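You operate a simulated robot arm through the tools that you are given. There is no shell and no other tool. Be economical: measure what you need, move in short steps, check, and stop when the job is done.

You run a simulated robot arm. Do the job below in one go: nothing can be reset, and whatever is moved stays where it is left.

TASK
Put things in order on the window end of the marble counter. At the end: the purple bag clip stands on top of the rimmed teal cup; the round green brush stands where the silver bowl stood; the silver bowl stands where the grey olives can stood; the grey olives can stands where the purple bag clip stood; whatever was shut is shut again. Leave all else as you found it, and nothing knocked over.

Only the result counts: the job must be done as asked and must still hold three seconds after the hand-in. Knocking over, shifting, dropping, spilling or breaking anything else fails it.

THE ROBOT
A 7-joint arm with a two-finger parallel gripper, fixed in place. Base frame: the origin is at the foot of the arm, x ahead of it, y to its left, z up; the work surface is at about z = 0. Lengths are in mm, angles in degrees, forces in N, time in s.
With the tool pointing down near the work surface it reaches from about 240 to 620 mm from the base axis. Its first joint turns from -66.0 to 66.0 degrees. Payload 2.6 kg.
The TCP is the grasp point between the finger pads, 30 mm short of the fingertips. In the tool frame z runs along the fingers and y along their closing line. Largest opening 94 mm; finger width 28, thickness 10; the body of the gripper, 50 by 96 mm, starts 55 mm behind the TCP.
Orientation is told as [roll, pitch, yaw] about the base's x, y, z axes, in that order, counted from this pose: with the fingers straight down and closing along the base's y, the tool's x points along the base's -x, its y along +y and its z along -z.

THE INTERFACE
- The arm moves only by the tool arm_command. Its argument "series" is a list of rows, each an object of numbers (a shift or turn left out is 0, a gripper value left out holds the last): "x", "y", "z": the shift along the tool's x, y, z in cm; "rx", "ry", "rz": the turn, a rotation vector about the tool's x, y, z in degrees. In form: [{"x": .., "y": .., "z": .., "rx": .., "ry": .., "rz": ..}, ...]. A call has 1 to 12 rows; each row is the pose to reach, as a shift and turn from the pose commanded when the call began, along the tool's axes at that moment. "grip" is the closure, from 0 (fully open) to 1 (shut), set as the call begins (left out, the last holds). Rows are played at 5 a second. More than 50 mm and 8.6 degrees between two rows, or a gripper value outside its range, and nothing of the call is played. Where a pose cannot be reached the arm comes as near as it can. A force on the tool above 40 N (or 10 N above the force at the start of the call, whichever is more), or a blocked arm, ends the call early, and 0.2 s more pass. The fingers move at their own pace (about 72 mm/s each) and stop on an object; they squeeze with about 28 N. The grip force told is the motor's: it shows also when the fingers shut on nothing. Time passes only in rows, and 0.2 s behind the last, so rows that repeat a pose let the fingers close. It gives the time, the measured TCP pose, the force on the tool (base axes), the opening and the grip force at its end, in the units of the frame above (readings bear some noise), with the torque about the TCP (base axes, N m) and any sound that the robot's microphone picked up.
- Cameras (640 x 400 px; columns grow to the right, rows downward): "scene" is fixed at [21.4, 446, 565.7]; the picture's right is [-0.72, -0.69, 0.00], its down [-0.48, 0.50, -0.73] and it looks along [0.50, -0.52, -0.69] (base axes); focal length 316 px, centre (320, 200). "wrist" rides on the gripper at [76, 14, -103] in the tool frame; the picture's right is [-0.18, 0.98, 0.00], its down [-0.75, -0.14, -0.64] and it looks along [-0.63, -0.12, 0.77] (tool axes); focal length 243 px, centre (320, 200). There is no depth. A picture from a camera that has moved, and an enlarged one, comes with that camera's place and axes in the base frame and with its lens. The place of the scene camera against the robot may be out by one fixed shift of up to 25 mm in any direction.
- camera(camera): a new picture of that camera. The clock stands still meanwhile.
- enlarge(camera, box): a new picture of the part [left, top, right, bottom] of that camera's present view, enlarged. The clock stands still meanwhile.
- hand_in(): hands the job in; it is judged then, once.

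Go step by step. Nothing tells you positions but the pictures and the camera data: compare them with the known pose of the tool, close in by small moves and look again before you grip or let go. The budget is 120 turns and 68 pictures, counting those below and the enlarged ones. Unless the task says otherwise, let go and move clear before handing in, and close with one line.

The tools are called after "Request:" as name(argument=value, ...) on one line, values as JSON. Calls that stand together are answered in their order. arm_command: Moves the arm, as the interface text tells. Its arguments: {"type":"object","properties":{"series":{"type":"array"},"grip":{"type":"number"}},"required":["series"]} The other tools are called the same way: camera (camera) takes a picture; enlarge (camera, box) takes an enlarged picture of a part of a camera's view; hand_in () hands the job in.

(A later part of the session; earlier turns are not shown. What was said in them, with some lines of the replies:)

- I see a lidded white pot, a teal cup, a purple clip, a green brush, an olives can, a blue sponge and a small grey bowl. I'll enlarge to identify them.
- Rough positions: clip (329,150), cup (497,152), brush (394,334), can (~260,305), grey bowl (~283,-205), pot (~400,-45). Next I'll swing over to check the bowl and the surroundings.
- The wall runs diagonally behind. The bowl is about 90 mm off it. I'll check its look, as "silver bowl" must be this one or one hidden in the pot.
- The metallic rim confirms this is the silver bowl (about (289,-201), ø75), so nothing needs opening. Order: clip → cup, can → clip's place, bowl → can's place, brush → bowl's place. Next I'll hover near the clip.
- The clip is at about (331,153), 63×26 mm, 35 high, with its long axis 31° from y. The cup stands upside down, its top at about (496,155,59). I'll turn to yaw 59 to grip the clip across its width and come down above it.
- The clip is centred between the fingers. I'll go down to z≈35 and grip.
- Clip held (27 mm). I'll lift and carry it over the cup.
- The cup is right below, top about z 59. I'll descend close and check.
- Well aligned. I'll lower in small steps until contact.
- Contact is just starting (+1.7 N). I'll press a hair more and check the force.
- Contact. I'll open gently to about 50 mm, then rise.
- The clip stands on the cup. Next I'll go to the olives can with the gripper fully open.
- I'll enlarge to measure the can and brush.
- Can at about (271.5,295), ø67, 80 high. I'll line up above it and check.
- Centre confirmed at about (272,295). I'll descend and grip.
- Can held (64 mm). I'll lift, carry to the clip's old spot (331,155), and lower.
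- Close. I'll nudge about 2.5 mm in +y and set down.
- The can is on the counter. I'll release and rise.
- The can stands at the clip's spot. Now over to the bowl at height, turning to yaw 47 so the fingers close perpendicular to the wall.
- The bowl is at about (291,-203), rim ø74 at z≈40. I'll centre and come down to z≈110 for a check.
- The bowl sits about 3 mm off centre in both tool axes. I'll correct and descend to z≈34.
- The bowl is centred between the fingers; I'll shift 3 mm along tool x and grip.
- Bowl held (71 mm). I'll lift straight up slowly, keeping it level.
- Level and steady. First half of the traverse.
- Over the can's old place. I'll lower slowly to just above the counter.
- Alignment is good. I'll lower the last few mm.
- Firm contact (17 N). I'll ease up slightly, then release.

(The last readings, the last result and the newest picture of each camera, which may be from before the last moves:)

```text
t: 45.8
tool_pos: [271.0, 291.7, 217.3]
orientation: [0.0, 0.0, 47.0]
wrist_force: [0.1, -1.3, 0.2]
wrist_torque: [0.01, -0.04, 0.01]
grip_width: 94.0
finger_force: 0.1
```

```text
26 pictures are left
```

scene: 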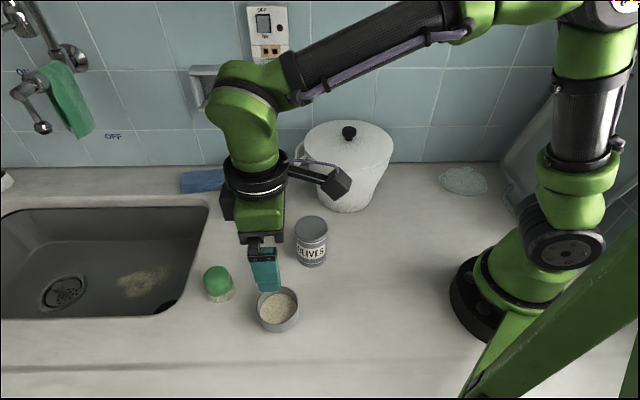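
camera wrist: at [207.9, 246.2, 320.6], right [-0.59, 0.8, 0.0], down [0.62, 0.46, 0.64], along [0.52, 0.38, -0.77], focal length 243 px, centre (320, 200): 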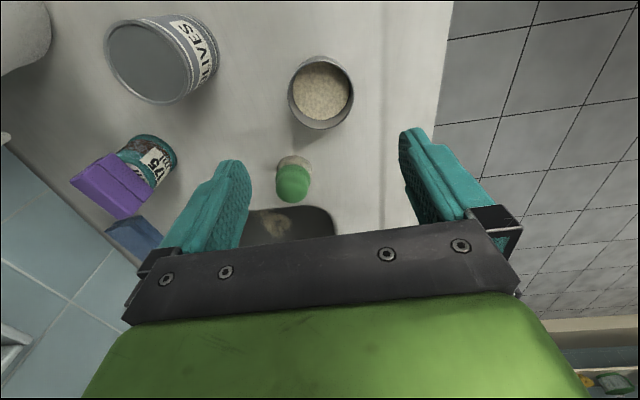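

Bowl is at the can's spot (about (273,294)). Now the brush: I'll move nearer to look.

Request:
arm_command(series=[{"x": -2.7, "y": -2}, {"x": -5.4, "y": -4}, {"x": -8.1, "y": -6}, {"x": -8.1, "y": -6, "z": 2}, {"x": -8.1, "y": -6, "z": 2}])

Request:
enlarge(camera="wrist", box=[220, 30, 420, 200])

Request:
enlarge(camera="scene", box=[170, 220, 310, 340])

```text
t: 47.0
tool_pos: [370.9, 311.5, 195.4]
orientation: [-0.2, 0.0, 47.0]
wrist_force: [-0.8, -0.9, -0.4]
wrist_torque: [0.01, -0.02, -0.04]
grip_width: 94.0
finger_force: 0.1
```

```text
2.35 times, centred on (320, 115) of wrist
camera zoom: at [307.0, 265.1, 298.3], right [-0.59, 0.8, 0.0], down [0.62, 0.46, 0.64], along [0.52, 0.38, -0.77], focal length 571 px, centre (320, 400)
```

zoom: 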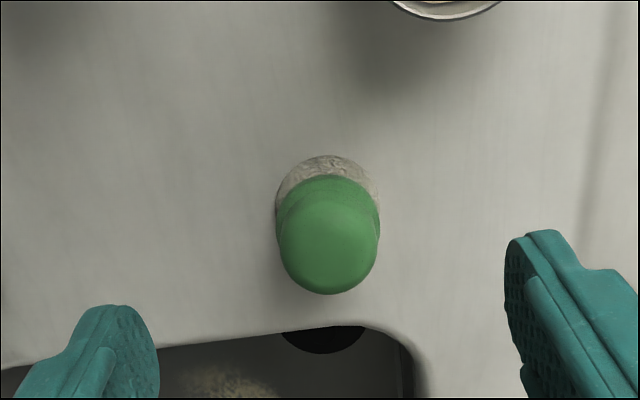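

```text
3.33 times, centred on (240, 280) of scene
camera zoom: at [21.4, 446.0, 565.7], right [-0.72, -0.69, 0.0], down [-0.48, 0.5, -0.73], along [0.5, -0.52, -0.69], focal length 1052 px, centre (587, -67)
```

zoom: 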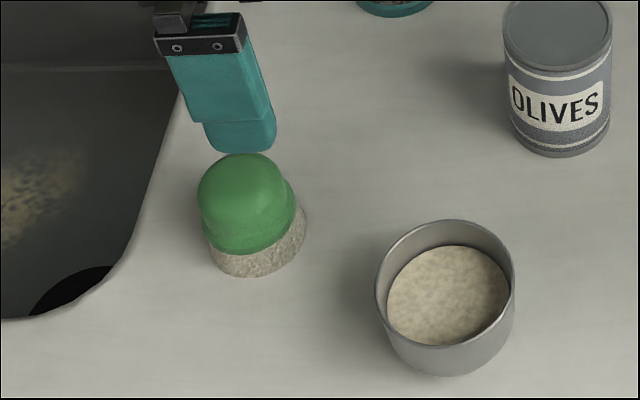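

Brush at about (396,337), base ø56, about 55 high. I'll centre above it and look again.

Request:
arm_command(series=[{"x": -1.8, "z": 3}, {"x": -3.5, "y": -0.1, "z": 6}, {"x": -3.5, "y": -0.1, "z": 8.5}, {"x": -3.5, "y": -0.1, "z": 8.5}])

Request:
camera(camera="wrist")

Request:
enlarge(camera="scene", box=[170, 220, 310, 340])

```text
t: 48.0
tool_pos: [395.9, 338.0, 107.9]
orientation: [0.1, -0.1, 47.0]
wrist_force: [-0.3, -0.6, -0.5]
wrist_torque: [-0.01, -0.03, 0.04]
grip_width: 94.0
finger_force: 0.0
```

```text
23 pictures are left
camera wrist: at [332.5, 291.7, 210.7], right [-0.59, 0.81, 0.0], down [0.62, 0.45, 0.64], along [0.52, 0.38, -0.77], focal length 243 px, centre (320, 200)
```

wrist: 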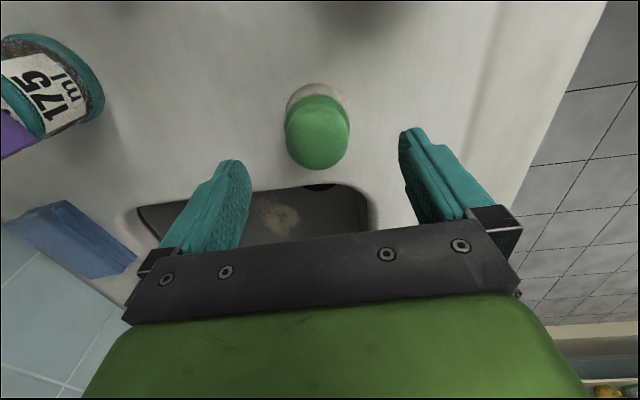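

```text
3.33 times, centred on (240, 280) of scene
camera zoom: at [21.4, 446.0, 565.7], right [-0.72, -0.69, 0.0], down [-0.48, 0.5, -0.73], along [0.5, -0.52, -0.69], focal length 1052 px, centre (587, -67)
```

zoom: 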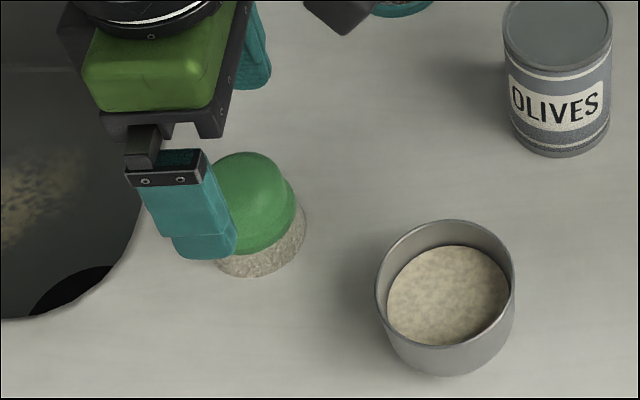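

Centred to about 2 mm. I'll descend and grip.

Request:
arm_command(series=[{"x": -0.15, "y": -0.22, "z": 1.5}, {"x": -0.15, "y": -0.22, "z": 3.5}, {"x": -0.15, "y": -0.22, "z": 5.5}, {"x": -0.15, "y": -0.22, "z": 6.9}, {"x": -0.15, "y": -0.22, "z": 6.9}])

Request:
arm_command(series=[{}, {}, {}, {}, {}], grip=1)

Request:
camera(camera="wrist")

Request:
enlarge(camera="scene", box=[170, 220, 310, 340])

```text
t: 49.2
tool_pos: [399.3, 336.8, 41.9]
orientation: [-0.1, -0.1, 46.9]
wrist_force: [-1.0, -0.4, 0.3]
wrist_torque: [-0.02, -0.01, 0.0]
grip_width: 93.9
finger_force: 0.0
```

```text
t: 50.4
tool_pos: [398.7, 336.2, 43.2]
orientation: [0.0, 0.0, 47.0]
wrist_force: [0.2, 0.8, 0.2]
wrist_torque: [0.03, 0.02, 0.04]
grip_width: 50.4
finger_force: 27.7
```

```text
21 pictures are left
camera wrist: at [335.6, 290.2, 145.8], right [-0.59, 0.8, 0.0], down [0.62, 0.46, 0.64], along [0.52, 0.38, -0.77], focal length 243 px, centre (320, 200)
```

wrist: 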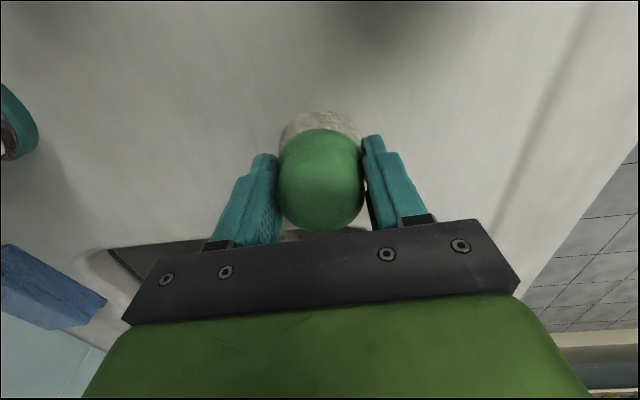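

```text
3.33 times, centred on (240, 280) of scene
camera zoom: at [21.4, 446.0, 565.7], right [-0.72, -0.69, 0.0], down [-0.48, 0.5, -0.73], along [0.5, -0.52, -0.69], focal length 1052 px, centre (587, -67)
```

zoom: 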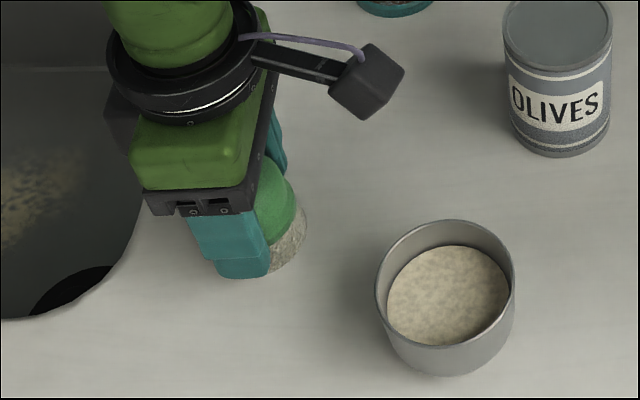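

Brush held (50 mm), centred. I'll lift high and carry to the bowl's old spot.

Request:
arm_command(series=[{"z": -1.5}, {"z": -5}, {"z": -9}, {"z": -13}, {"z": -17}, {"z": -21}, {"z": -21}])

Request:
arm_command(series=[{"x": 3.9, "y": -2.4}, {"x": 7.8, "y": -4.8}, {"x": 11.7, "y": -7.2}, {"x": 15.6, "y": -9.6}, {"x": 19.5, "y": -12}, {"x": 23.4, "y": -14.4}, {"x": 27.3, "y": -16.8}, {"x": 31.2, "y": -19.2}, {"x": 35.1, "y": -21.6}, {"x": 39, "y": -24}, {"x": 42.9, "y": -26.4}, {"x": 46.87, "y": -28.82}])

Request:
camera(camera="scene")

Request:
camera(camera="wrist")

```text
t: 52.0
tool_pos: [398.4, 334.0, 251.2]
orientation: [-0.1, 0.0, 47.1]
wrist_force: [-0.5, 0.8, 0.0]
wrist_torque: [0.02, 0.01, 0.01]
grip_width: 50.7
finger_force: 28.2
```

```text
t: 54.6
tool_pos: [290.1, -202.2, 254.1]
orientation: [0.0, 0.0, 47.2]
wrist_force: [-1.1, 0.3, -1.0]
wrist_torque: [0.03, 0.05, -0.01]
grip_width: 50.5
finger_force: 28.1
```

```text
19 pictures are left
```

scene: 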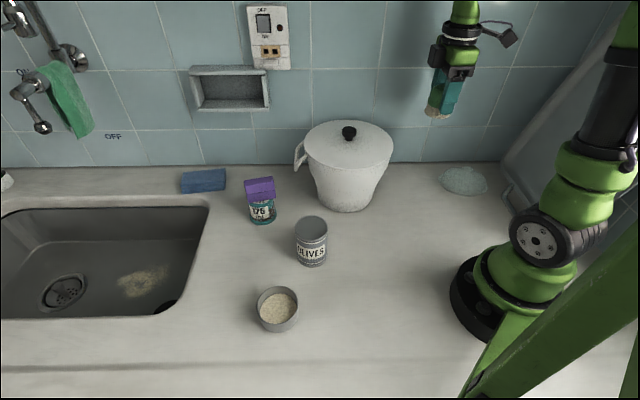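

```text
18 pictures are left
camera wrist: at [226.1, -248.8, 356.7], right [-0.59, 0.8, 0.0], down [0.62, 0.46, 0.64], along [0.52, 0.38, -0.77], focal length 243 px, centre (320, 200)
```

wrist: 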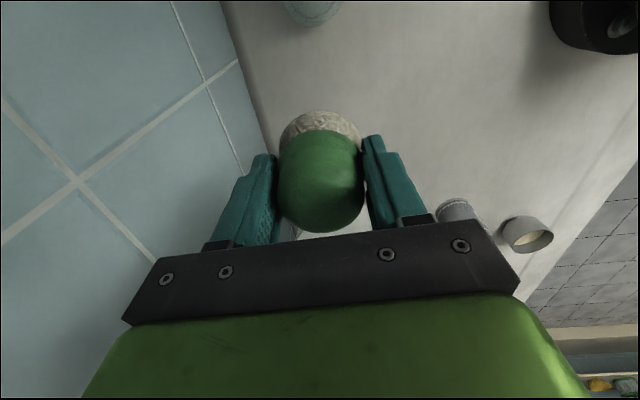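

In place above the bowl's spot. I'll lower to just above the counter.

Request:
arm_command(series=[{"z": 3}, {"z": 6.5}, {"z": 10}, {"z": 13.5}, {"z": 16.5}, {"z": 18.5}, {"z": 20}, {"z": 20.5}, {"z": 20.5}])

Request:
enlarge(camera="scene", box=[370, 100, 510, 210])

```text
t: 56.6
tool_pos: [288.9, -204.8, 44.7]
orientation: [0.0, 0.0, 46.9]
wrist_force: [0.3, -0.3, -1.0]
wrist_torque: [0.02, -0.02, -0.04]
grip_width: 50.4
finger_force: 27.9
```

```text
3.64 times, centred on (440, 155) of scene
camera zoom: at [21.4, 446.0, 565.7], right [-0.72, -0.69, 0.0], down [-0.48, 0.5, -0.73], along [0.5, -0.52, -0.69], focal length 1147 px, centre (-116, 364)
```

zoom: 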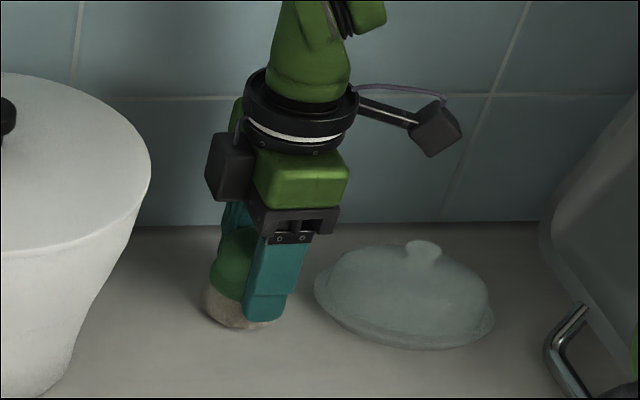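

Request:
arm_command(series=[{"z": 0.2}, {"z": 0.35}, {"z": 0.42}, {"z": 0.42}])

```text
t: 57.6
tool_pos: [288.3, -203.1, 43.1]
orientation: [0.0, 0.0, 47.0]
wrist_force: [0.2, 0.7, -0.8]
wrist_torque: [-0.02, 0.03, -0.03]
grip_width: 50.5
finger_force: 28.5
```

The numbers show no contact yet, so I'll lower by tenths of a millimetre.

Request:
arm_command(series=[{"z": 0.05}, {"z": 0.09}, {"z": 0.09}])

```text
t: 58.4
tool_pos: [288.9, -205.2, 41.9]
orientation: [0.0, 0.0, 47.0]
wrist_force: [-9.5, 2.7, 18.9]
wrist_torque: [0.13, 0.33, 0.03]
grip_width: 50.5
finger_force: 27.8
```

Contact. I'll ease up a hair, release and rise.

Request:
arm_command(series=[{"z": -0.05}, {"z": -0.05}])

Request:
arm_command(series=[{}, {}, {}], grip=0.05)

Request:
arm_command(series=[{"z": -1.5}, {"z": -4}, {"z": -8}, {"z": -12}, {"z": -16}, {"z": -20}, {"z": -20}])

Request:
camera(camera="wrist")

Request:
camera(camera="scene")

```text
t: 59.0
tool_pos: [289.7, -204.3, 43.0]
orientation: [-0.1, 0.0, 47.1]
wrist_force: [-3.1, -1.8, 5.0]
wrist_torque: [0.04, 0.13, 0.04]
grip_width: 50.5
finger_force: 28.1
```

```text
t: 59.8
tool_pos: [290.1, -205.3, 42.1]
orientation: [0.0, 0.0, 47.0]
wrist_force: [0.3, 0.1, -0.7]
wrist_torque: [-0.01, -0.03, -0.03]
grip_width: 89.5
finger_force: 0.1
```

```text
t: 61.4
tool_pos: [292.5, -205.3, 239.2]
orientation: [0.0, 0.0, 47.2]
wrist_force: [-0.7, 0.7, -0.5]
wrist_torque: [-0.03, 0.03, -0.01]
grip_width: 89.2
finger_force: 0.0
```

```text
16 pictures are left
camera wrist: at [229.0, -251.3, 343.5], right [-0.59, 0.8, 0.0], down [0.62, 0.46, 0.64], along [0.52, 0.38, -0.77], focal length 243 px, centre (320, 200)
```

wrist: 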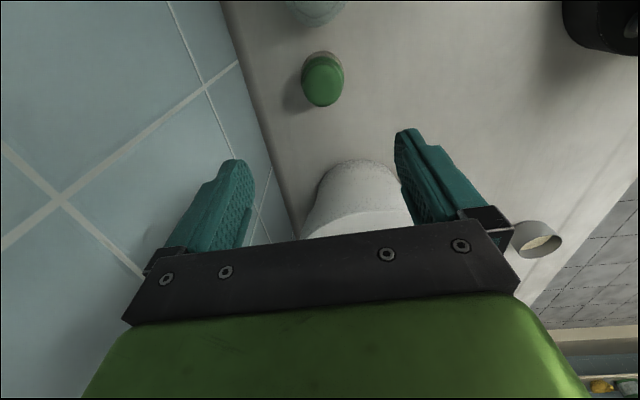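

```text
15 pictures are left
```

scene: 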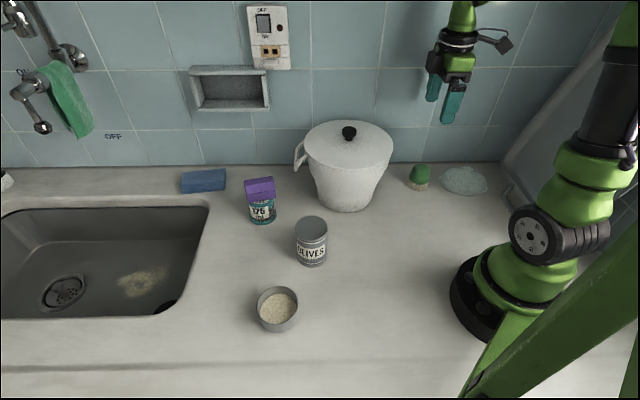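

All four things stand where asked: clip on the cup, can at the clip's spot, bowl at the can's spot, brush at the bowl's spot. The pot and dish are still shut, and the arm is clear, so I'm handing in.

Request:
hand_in()

```text
The job is handed in.
```

The job is handed in: the clip is on the upside-down teal cup, and the can, bowl and brush each stand within a few mm of their asked places. Nothing was opened, spilled or knocked over.
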